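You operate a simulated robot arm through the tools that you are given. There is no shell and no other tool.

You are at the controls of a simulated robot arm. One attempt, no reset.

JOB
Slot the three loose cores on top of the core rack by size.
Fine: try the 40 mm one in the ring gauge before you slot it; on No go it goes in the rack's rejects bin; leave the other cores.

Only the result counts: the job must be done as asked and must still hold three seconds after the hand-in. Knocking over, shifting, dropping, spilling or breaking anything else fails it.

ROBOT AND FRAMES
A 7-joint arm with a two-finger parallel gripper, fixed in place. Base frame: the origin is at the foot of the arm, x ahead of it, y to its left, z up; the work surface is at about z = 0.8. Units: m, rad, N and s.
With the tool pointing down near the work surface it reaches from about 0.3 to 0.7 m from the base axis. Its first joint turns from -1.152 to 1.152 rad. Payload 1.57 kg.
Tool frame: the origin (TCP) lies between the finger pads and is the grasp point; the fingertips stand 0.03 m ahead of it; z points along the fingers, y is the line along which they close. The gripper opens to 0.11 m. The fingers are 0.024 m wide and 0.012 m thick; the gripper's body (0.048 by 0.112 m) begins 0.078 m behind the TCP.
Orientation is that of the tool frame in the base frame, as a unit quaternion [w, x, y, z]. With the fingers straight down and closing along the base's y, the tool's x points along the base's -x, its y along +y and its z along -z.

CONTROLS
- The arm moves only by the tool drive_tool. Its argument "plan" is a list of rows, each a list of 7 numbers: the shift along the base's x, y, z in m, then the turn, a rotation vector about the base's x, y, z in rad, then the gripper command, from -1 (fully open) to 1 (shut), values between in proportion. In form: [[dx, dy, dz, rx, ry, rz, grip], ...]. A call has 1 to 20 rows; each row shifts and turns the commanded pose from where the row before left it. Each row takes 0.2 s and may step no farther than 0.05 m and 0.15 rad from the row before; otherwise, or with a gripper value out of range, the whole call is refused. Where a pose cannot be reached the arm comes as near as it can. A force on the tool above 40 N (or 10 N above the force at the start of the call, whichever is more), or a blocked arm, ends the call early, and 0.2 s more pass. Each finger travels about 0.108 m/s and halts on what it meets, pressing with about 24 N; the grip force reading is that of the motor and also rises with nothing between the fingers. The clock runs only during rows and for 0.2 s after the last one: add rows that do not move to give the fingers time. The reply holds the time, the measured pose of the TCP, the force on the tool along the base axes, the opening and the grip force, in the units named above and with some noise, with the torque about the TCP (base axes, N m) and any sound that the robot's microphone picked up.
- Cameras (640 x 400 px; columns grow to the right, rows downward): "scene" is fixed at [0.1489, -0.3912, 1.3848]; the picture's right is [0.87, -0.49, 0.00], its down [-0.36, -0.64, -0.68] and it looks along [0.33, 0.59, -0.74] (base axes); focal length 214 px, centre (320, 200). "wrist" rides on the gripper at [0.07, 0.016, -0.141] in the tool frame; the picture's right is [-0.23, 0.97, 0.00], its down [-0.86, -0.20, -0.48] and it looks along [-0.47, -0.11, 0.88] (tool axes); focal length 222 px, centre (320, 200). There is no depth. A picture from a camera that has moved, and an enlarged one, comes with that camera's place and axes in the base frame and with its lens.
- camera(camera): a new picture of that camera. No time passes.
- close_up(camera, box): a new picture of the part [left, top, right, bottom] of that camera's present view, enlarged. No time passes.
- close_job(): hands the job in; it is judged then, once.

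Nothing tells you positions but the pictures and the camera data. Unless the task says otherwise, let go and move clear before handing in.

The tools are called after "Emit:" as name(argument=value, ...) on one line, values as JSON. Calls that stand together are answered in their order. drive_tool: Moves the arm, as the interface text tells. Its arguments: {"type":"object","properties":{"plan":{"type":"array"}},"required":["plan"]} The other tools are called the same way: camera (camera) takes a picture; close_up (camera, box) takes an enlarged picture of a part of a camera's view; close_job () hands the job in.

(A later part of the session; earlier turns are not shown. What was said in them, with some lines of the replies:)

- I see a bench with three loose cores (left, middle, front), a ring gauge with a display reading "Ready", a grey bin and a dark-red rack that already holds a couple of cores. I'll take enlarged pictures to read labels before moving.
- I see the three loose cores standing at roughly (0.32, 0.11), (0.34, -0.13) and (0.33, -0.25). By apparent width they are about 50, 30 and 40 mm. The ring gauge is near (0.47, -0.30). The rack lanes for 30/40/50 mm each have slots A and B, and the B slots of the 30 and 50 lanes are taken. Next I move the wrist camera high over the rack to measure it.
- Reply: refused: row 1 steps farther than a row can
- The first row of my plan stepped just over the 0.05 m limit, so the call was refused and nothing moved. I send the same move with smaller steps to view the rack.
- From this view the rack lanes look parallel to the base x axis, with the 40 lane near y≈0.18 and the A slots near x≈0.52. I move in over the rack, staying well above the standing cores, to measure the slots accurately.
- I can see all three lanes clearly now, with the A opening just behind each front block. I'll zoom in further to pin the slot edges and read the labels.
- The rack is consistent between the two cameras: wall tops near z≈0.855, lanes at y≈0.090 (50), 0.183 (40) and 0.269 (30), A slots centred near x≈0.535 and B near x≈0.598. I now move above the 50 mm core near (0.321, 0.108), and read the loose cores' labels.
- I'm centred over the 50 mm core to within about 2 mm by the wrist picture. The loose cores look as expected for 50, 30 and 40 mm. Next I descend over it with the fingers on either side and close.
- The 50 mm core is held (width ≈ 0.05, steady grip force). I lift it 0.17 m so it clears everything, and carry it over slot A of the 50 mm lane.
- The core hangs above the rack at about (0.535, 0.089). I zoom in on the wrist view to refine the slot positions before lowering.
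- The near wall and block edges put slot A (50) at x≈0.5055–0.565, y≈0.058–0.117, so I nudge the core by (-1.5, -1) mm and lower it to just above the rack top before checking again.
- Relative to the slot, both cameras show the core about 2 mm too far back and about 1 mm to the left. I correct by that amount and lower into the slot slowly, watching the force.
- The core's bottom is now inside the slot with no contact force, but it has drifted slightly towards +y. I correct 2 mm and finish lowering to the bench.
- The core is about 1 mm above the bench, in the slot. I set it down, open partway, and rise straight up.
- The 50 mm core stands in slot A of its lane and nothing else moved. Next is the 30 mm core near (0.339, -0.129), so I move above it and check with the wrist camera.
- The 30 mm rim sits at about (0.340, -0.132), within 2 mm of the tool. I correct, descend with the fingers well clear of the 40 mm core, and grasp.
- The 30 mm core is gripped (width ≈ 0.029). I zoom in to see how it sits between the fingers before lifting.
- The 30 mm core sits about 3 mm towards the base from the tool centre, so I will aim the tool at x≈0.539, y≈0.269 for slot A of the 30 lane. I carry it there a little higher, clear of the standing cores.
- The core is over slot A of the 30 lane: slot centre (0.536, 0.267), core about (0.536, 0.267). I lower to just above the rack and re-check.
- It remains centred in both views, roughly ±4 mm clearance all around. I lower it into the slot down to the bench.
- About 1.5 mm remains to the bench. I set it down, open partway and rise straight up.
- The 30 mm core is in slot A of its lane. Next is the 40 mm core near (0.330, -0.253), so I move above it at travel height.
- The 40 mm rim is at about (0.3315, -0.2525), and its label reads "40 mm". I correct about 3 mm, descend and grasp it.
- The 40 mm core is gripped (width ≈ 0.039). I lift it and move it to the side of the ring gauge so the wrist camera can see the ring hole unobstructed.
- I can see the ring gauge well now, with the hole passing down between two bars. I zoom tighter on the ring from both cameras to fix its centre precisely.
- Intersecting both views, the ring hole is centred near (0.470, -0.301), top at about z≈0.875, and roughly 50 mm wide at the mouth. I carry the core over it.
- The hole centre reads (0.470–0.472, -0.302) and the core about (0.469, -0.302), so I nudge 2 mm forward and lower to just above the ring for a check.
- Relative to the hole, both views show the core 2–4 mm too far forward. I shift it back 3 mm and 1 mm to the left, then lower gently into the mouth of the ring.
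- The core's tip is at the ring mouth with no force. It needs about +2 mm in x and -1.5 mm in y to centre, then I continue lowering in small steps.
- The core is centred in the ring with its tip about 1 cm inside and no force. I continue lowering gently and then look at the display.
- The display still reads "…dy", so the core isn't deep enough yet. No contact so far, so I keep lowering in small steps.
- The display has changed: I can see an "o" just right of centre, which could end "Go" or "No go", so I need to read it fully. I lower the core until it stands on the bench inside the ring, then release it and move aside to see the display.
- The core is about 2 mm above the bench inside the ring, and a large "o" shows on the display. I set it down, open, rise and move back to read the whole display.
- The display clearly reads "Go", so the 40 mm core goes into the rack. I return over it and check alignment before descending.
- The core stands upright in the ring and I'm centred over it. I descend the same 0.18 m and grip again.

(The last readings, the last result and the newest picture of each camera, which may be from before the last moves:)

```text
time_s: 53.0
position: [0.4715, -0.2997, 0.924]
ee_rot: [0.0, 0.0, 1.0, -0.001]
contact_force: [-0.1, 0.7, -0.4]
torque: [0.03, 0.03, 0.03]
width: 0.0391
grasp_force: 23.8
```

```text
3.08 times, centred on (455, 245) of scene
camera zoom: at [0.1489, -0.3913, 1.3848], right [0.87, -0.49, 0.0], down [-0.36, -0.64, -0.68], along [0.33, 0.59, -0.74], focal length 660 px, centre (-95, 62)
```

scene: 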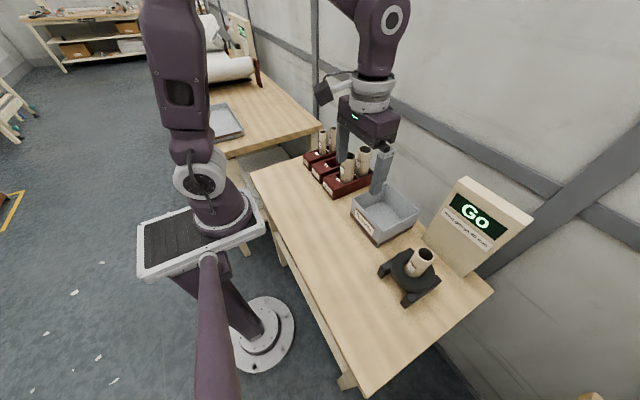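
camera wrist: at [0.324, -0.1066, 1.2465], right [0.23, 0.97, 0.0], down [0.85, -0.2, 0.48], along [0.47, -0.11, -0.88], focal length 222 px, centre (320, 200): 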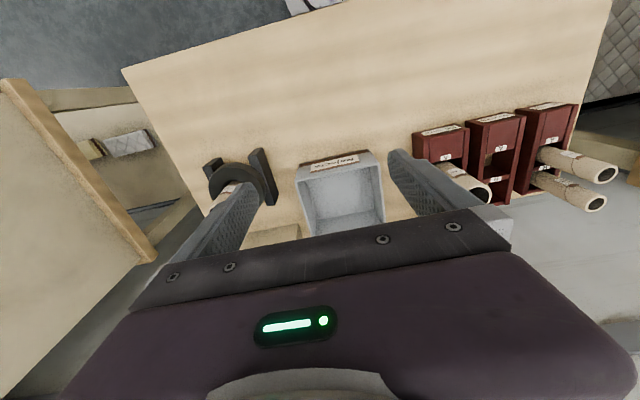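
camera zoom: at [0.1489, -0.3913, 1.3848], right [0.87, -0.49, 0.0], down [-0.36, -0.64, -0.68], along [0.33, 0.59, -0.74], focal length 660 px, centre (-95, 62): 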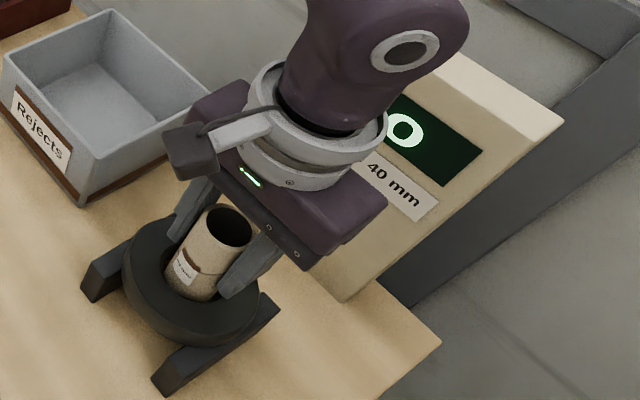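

Gripped again with the core nearly centred. I lift straight out of the ring, then carry it high over the bin and standing cores to the 40 mm lane's slot A near (0.536, 0.183).

Emit:
drive_tool(plan=[[0, 0, 0.01, 0, 0, 0, 1], [0, 0, 0.02, 0, 0, 0, 1], [0, 0, 0.03, 0, 0, 0, 1], [0, 0, 0.04, 0, 0, 0, 1], [0, 0, 0.045, 0, 0, 0, 1], [0, 0, 0.045, 0, 0, 0, 1], [0, 0, 0, 0, 0, 0, 1], [0.006, 0.0441, 0, 0, 0, 0, 1], [0.006, 0.0441, 0, 0, 0, 0, 1], [0.006, 0.0441, 0, 0, 0, 0, 1], [0.006, 0.0441, 0, 0, 0, 0, 1], [0.006, 0.0441, 0, 0, 0, 0, 1], [0.006, 0.0441, 0, 0, 0, 0, 1], [0.006, 0.0441, 0, 0, 0, 0, 1], [0.006, 0.0441, 0, 0, 0, 0, 1], [0.006, 0.0441, 0, 0, 0, 0, 1], [0.006, 0.0441, 0, 0, 0, 0, 1], [0.006, 0.0435, 0, 0, 0, 0, 1], [0, 0, 0, 0, 0, 0, 1], [0, 0, 0, 0, 0, 0, 1]])

Emit:
camera(camera="wrist")

Emit:
close_up(camera="wrist", box=[270, 60, 370, 160])

Emit:
camera(camera="scene")

```text
time_s: 57.2
position: [0.536, 0.1807, 1.1133]
ee_rot: [0.0, 0.001, 1.0, 0.0]
contact_force: [0.7, 0.5, -0.3]
torque: [0.01, 0.02, -0.04]
width: 0.0388
grasp_force: 24.2
```

```text
taken
camera wrist: at [0.4678, 0.1946, 1.2542], right [0.23, 0.97, 0.0], down [0.86, -0.2, 0.48], along [0.47, -0.11, -0.88], focal length 222 px, centre (320, 200)
```

wrist: 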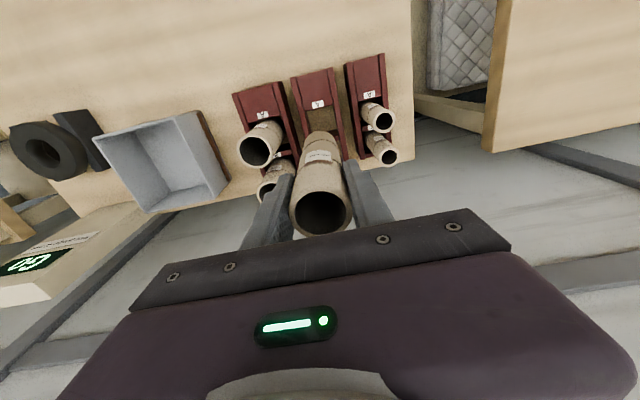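

```text
4.00 times, centred on (320, 110) of wrist
camera zoom: at [0.4678, 0.1946, 1.2542], right [0.23, 0.97, 0.0], down [0.86, -0.2, 0.48], along [0.47, -0.11, -0.88], focal length 888 px, centre (320, 560)
```

zoom: 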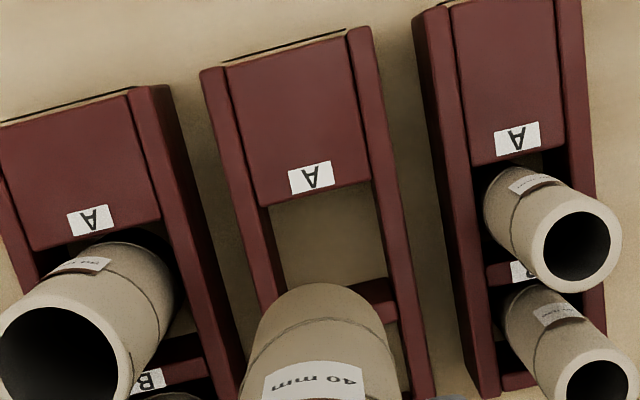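

```text
taken
```

scene: 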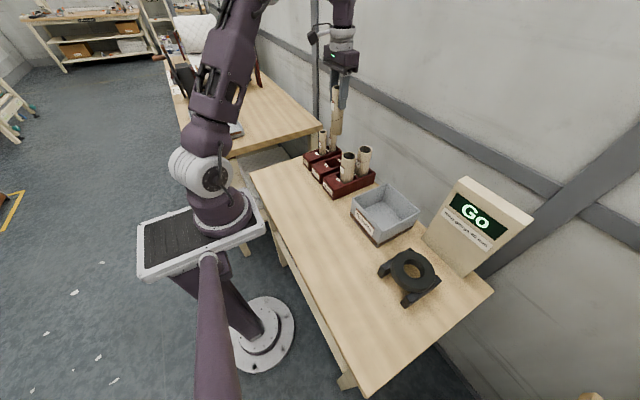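

The display holds "Go" and the ring is undisturbed. Slot A of the 40 lane is centred at about (0.5355, 0.182), so I shift (-2, +2) mm and lower to just above the rack.

Emit:
drive_tool(plan=[[-0.002, 0.002, -0.025, 0, 0, 0, 1], [0, 0, -0.03, 0, 0, 0, 1], [0, 0, -0.03, 0, 0, 0, 1], [0, 0, -0.03, 0, 0, 0, 1], [0, 0, 0, 0, 0, 0, 1], [0, 0, 0, 0, 0, 0, 1]])

Emit:
close_up(camera="wrist", box=[270, 80, 370, 180])

Emit:
close_up(camera="scene", box=[305, 120, 375, 190])

```text
time_s: 58.6
position: [0.5356, 0.1859, 0.9993]
ee_rot: [0.0, 0.0, 1.0, 0.0]
contact_force: [0.0, -0.5, 0.5]
torque: [-0.02, 0.0, 0.01]
width: 0.0387
grasp_force: 24.0
```

```text
4.00 times, centred on (320, 130) of wrist
camera zoom: at [0.4662, 0.1992, 1.1402], right [0.23, 0.97, 0.0], down [0.86, -0.2, 0.48], along [0.47, -0.11, -0.88], focal length 888 px, centre (320, 480)
```

zoom: 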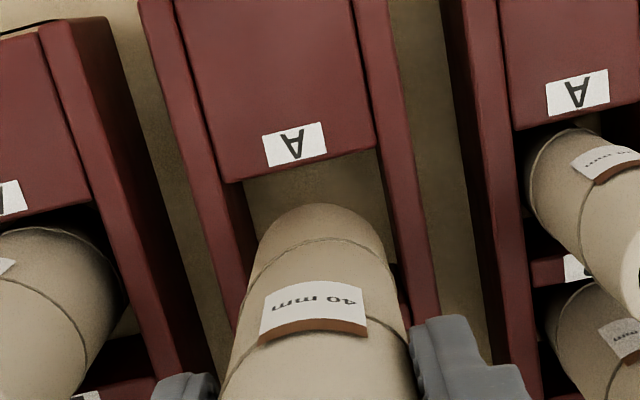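

```text
5.71 times, centred on (340, 155) of scene
camera zoom: at [0.1489, -0.3912, 1.3848], right [0.87, -0.49, 0.0], down [-0.36, -0.64, -0.68], along [0.33, 0.59, -0.74], focal length 1226 px, centre (206, 457)
```

zoom: 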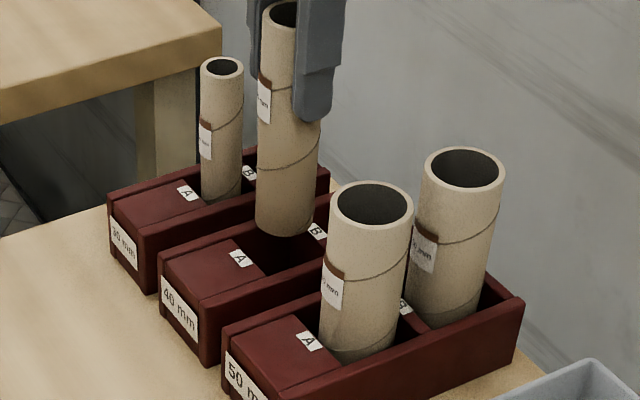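

The core now sits about 2 mm too far to +y, so I correct that (and 1 mm in x) and lower it into the slot.

Emit:
drive_tool(plan=[[-0.001, -0.0022, 0, 0, 0, 0, 1], [0, 0, -0.005, 0, 0, 0, 1], [0, 0, -0.01, 0, 0, 0, 1], [0, 0, -0.01, 0, 0, 0, 1], [0, 0, -0.01, 0, 0, 0, 1], [0, 0, 0, 0, 0, 0, 1]])

Emit:
close_up(camera="wrist", box=[270, 80, 370, 180])

Emit:
close_up(camera="scene", box=[305, 120, 375, 190])

```text
time_s: 60.0
position: [0.5348, 0.1829, 0.9627]
ee_rot: [0.0, 0.0, 1.0, 0.0]
contact_force: [0.4, -0.4, -0.4]
torque: [0.02, -0.04, 0.03]
width: 0.039
grasp_force: 23.8
```

```text
4.00 times, centred on (320, 130) of wrist
camera zoom: at [0.4649, 0.1968, 1.1043], right [0.23, 0.97, 0.0], down [0.86, -0.2, 0.48], along [0.47, -0.11, -0.88], focal length 888 px, centre (320, 480)
```

zoom: 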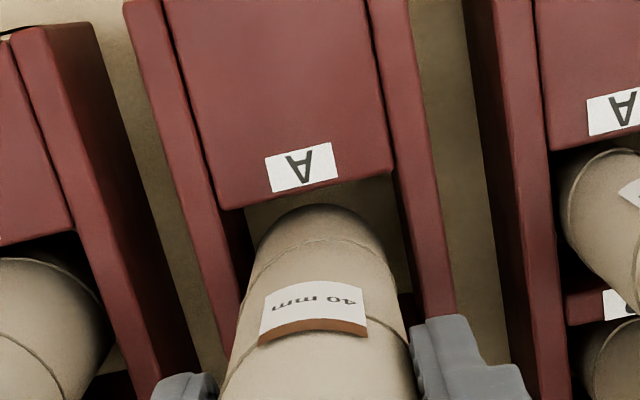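

```text
5.71 times, centred on (340, 155) of scene
camera zoom: at [0.1489, -0.3912, 1.3848], right [0.87, -0.49, 0.0], down [-0.36, -0.64, -0.68], along [0.33, 0.59, -0.74], focal length 1226 px, centre (206, 457)
```

zoom: 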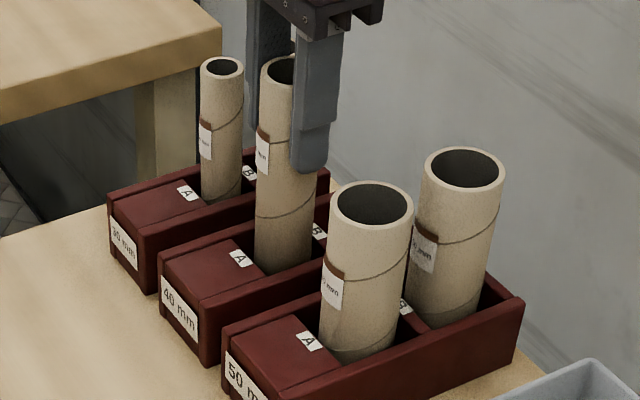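

The core is inside the slot and centred with no force. I lower the remaining ~37 mm to the bench.

Emit:
drive_tool(plan=[[0, 0, -0.01, 0, 0, 0, 1], [0, 0, -0.01, 0, 0, 0, 1], [0, 0, -0.01, 0, 0, 0, 1], [0, 0, -0.006, 0, 0, 0, 1], [0, 0, 0, 0, 0, 0, 1], [0, 0, 0, 0, 0, 0, 1]])

Emit:
close_up(camera="wrist", box=[270, 80, 370, 180])

Emit:
close_up(camera="scene", box=[305, 120, 375, 190])

```text
time_s: 61.4
position: [0.5346, 0.1847, 0.9276]
ee_rot: [-0.001, 0.001, 1.0, 0.0]
contact_force: [0.3, 0.2, -0.7]
torque: [0.03, -0.02, 0.02]
width: 0.039
grasp_force: 24.4
```

```text
4.00 times, centred on (320, 130) of wrist
camera zoom: at [0.4646, 0.1974, 1.0697], right [0.23, 0.97, 0.0], down [0.86, -0.2, 0.48], along [0.47, -0.11, -0.88], focal length 888 px, centre (320, 480)
```

zoom: 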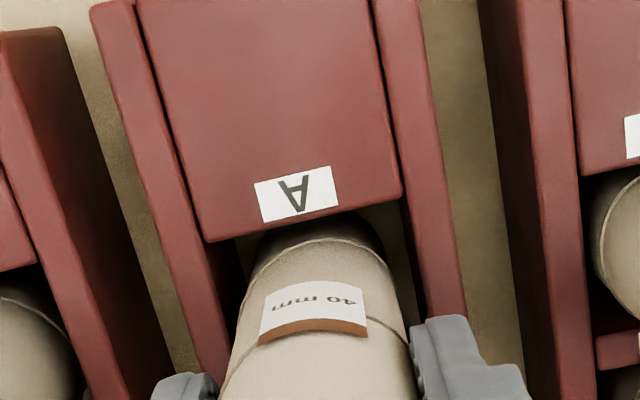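

```text
5.71 times, centred on (340, 155) of scene
camera zoom: at [0.1489, -0.3912, 1.3848], right [0.87, -0.49, 0.0], down [-0.36, -0.64, -0.68], along [0.33, 0.59, -0.74], focal length 1226 px, centre (206, 457)
```

zoom: 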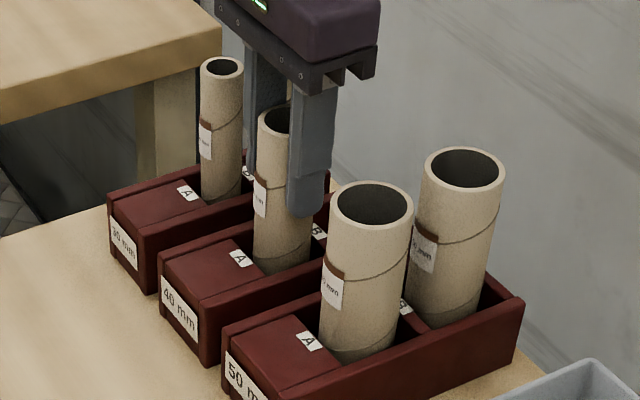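

About 4 mm is left. I lower the rest, open only to 60 mm so the fingers stay clear of the neighbouring cores, and rise straight up.

Emit:
drive_tool(plan=[[0, 0, -0.002, 0, 0, 0, 1], [0, 0, -0.0017, 0, 0, 0, 1], [0, 0, 0, 0, 0, 0, 1], [0, 0, 0, 0, 0, 0, 1]])

Emit:
close_up(camera="wrist", box=[270, 80, 370, 180])

```text
time_s: 62.4
position: [0.5338, 0.1833, 0.9234]
ee_rot: [0.0, 0.0, 1.0, 0.0]
contact_force: [0.0, -0.1, 0.6]
torque: [0.0, -0.01, -0.02]
width: 0.0388
grasp_force: 23.7
```

```text
4.00 times, centred on (320, 130) of wrist
camera zoom: at [0.4643, 0.1971, 1.0661], right [0.23, 0.97, 0.0], down [0.86, -0.2, 0.48], along [0.47, -0.11, -0.88], focal length 888 px, centre (320, 480)
```

zoom: 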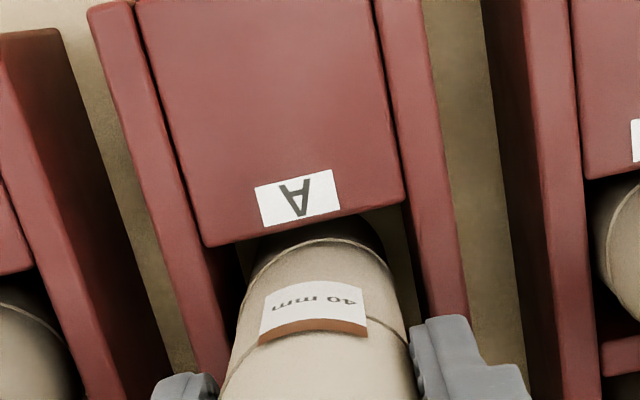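

The core is at bench height (same tool height as when it was grasped). I open to about 60 mm, rise straight up and move back clear.

Emit:
drive_tool(plan=[[0, 0, 0, 0, 0, 0, 0.1], [0, 0, 0, 0, 0, 0, -0.1], [0, 0, 0, 0, 0, 0, -0.1], [0, 0, 0.02, 0, 0, 0, -0.1], [0, 0, 0.04, 0, 0, 0, -0.1], [0, 0, 0.045, 0, 0, 0, -0.1], [0, 0, 0.045, 0, 0, 0, -0.1], [0, 0, 0.045, 0, 0, 0, -0.1], [-0.04, -0.02, 0, 0, 0, 0, -0.5], [-0.04, -0.02, 0, 0, 0, 0, -0.5], [0, 0, 0, 0, 0, 0, -0.5]])

Emit:
camera(camera="wrist")

Emit:
camera(camera="scene")

Emit:
close_up(camera="scene", box=[300, 115, 390, 205])

Emit:
close_up(camera="scene", box=[340, 160, 540, 320])

```text
time_s: 64.8
position: [0.4508, 0.1428, 1.1205]
ee_rot: [0.001, 0.0, 1.0, 0.0]
contact_force: [-0.8, -0.1, -0.2]
torque: [0.01, 0.05, 0.03]
width: 0.0827
grasp_force: 0.1
```

```text
taken
camera wrist: at [0.3812, 0.1577, 1.262], right [0.23, 0.97, 0.0], down [0.85, -0.2, 0.48], along [0.47, -0.11, -0.88], focal length 222 px, centre (320, 200)
```

wrist: 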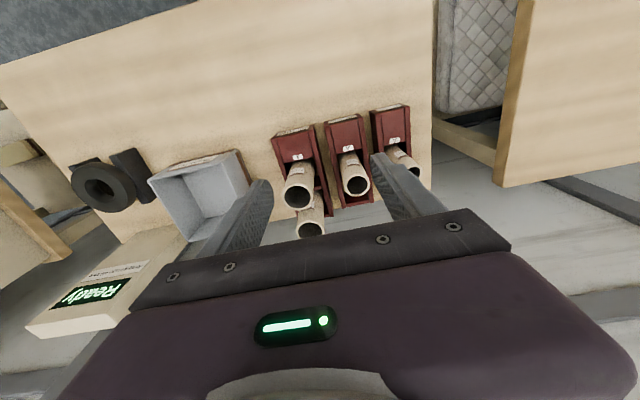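

```text
taken
```

scene: 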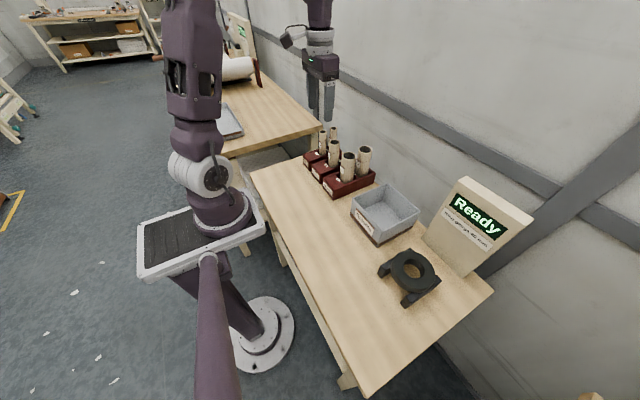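

```text
4.44 times, centred on (345, 160) of scene
camera zoom: at [0.1488, -0.3913, 1.3848], right [0.87, -0.49, 0.0], down [-0.36, -0.64, -0.68], along [0.33, 0.59, -0.74], focal length 953 px, centre (209, 378)
```

zoom: 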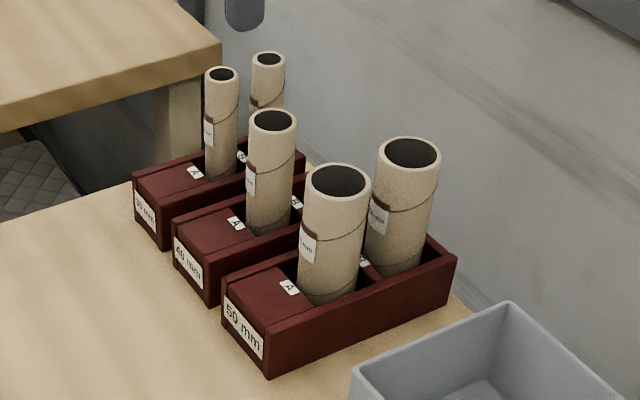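

```text
2.50 times, centred on (440, 240) of scene
camera zoom: at [0.1488, -0.3913, 1.3848], right [0.87, -0.49, 0.0], down [-0.36, -0.64, -0.68], along [0.33, 0.59, -0.74], focal length 536 px, centre (20, 100)
```

zoom: 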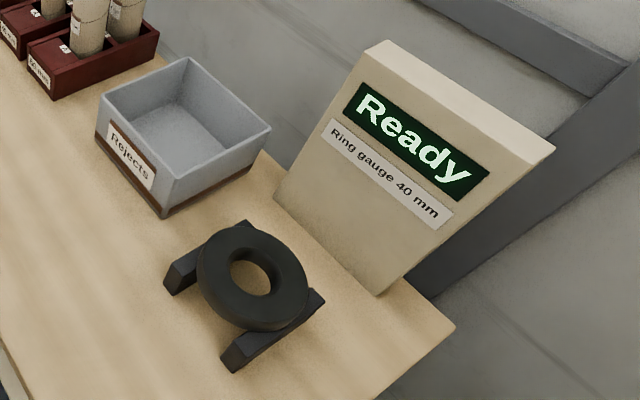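

All three cores stand upright in their lanes (30, 40 and 50 mm, slot A each). The 40 mm core read "Go" before it was slotted, the gauge and bin are where they were, and the gripper is clear. I hand in the job.

Emit:
close_job()

```text
The job is handed in.
```

The job is handed in. All three loose cores are in the core rack by size, standing upright in slot A of the 30, 40 and 50 mm lanes.

- **40 mm core:** I tried it in the ring gauge first and the display read "Go", so it went in the rack and not the rejects bin. Both slots of the 40 mm lane were free; I used A.
- **Other cores:** I did not touch the two already in the rack's B slots. The 30 and 50 mm cores were slotted without gauging.
- **Surroundings:** In the last pictures the gauge, bin and rack look undisturbed. The gripper is open and clear of everything.

I have not seen the judge's result, only that the hand-in was accepted.
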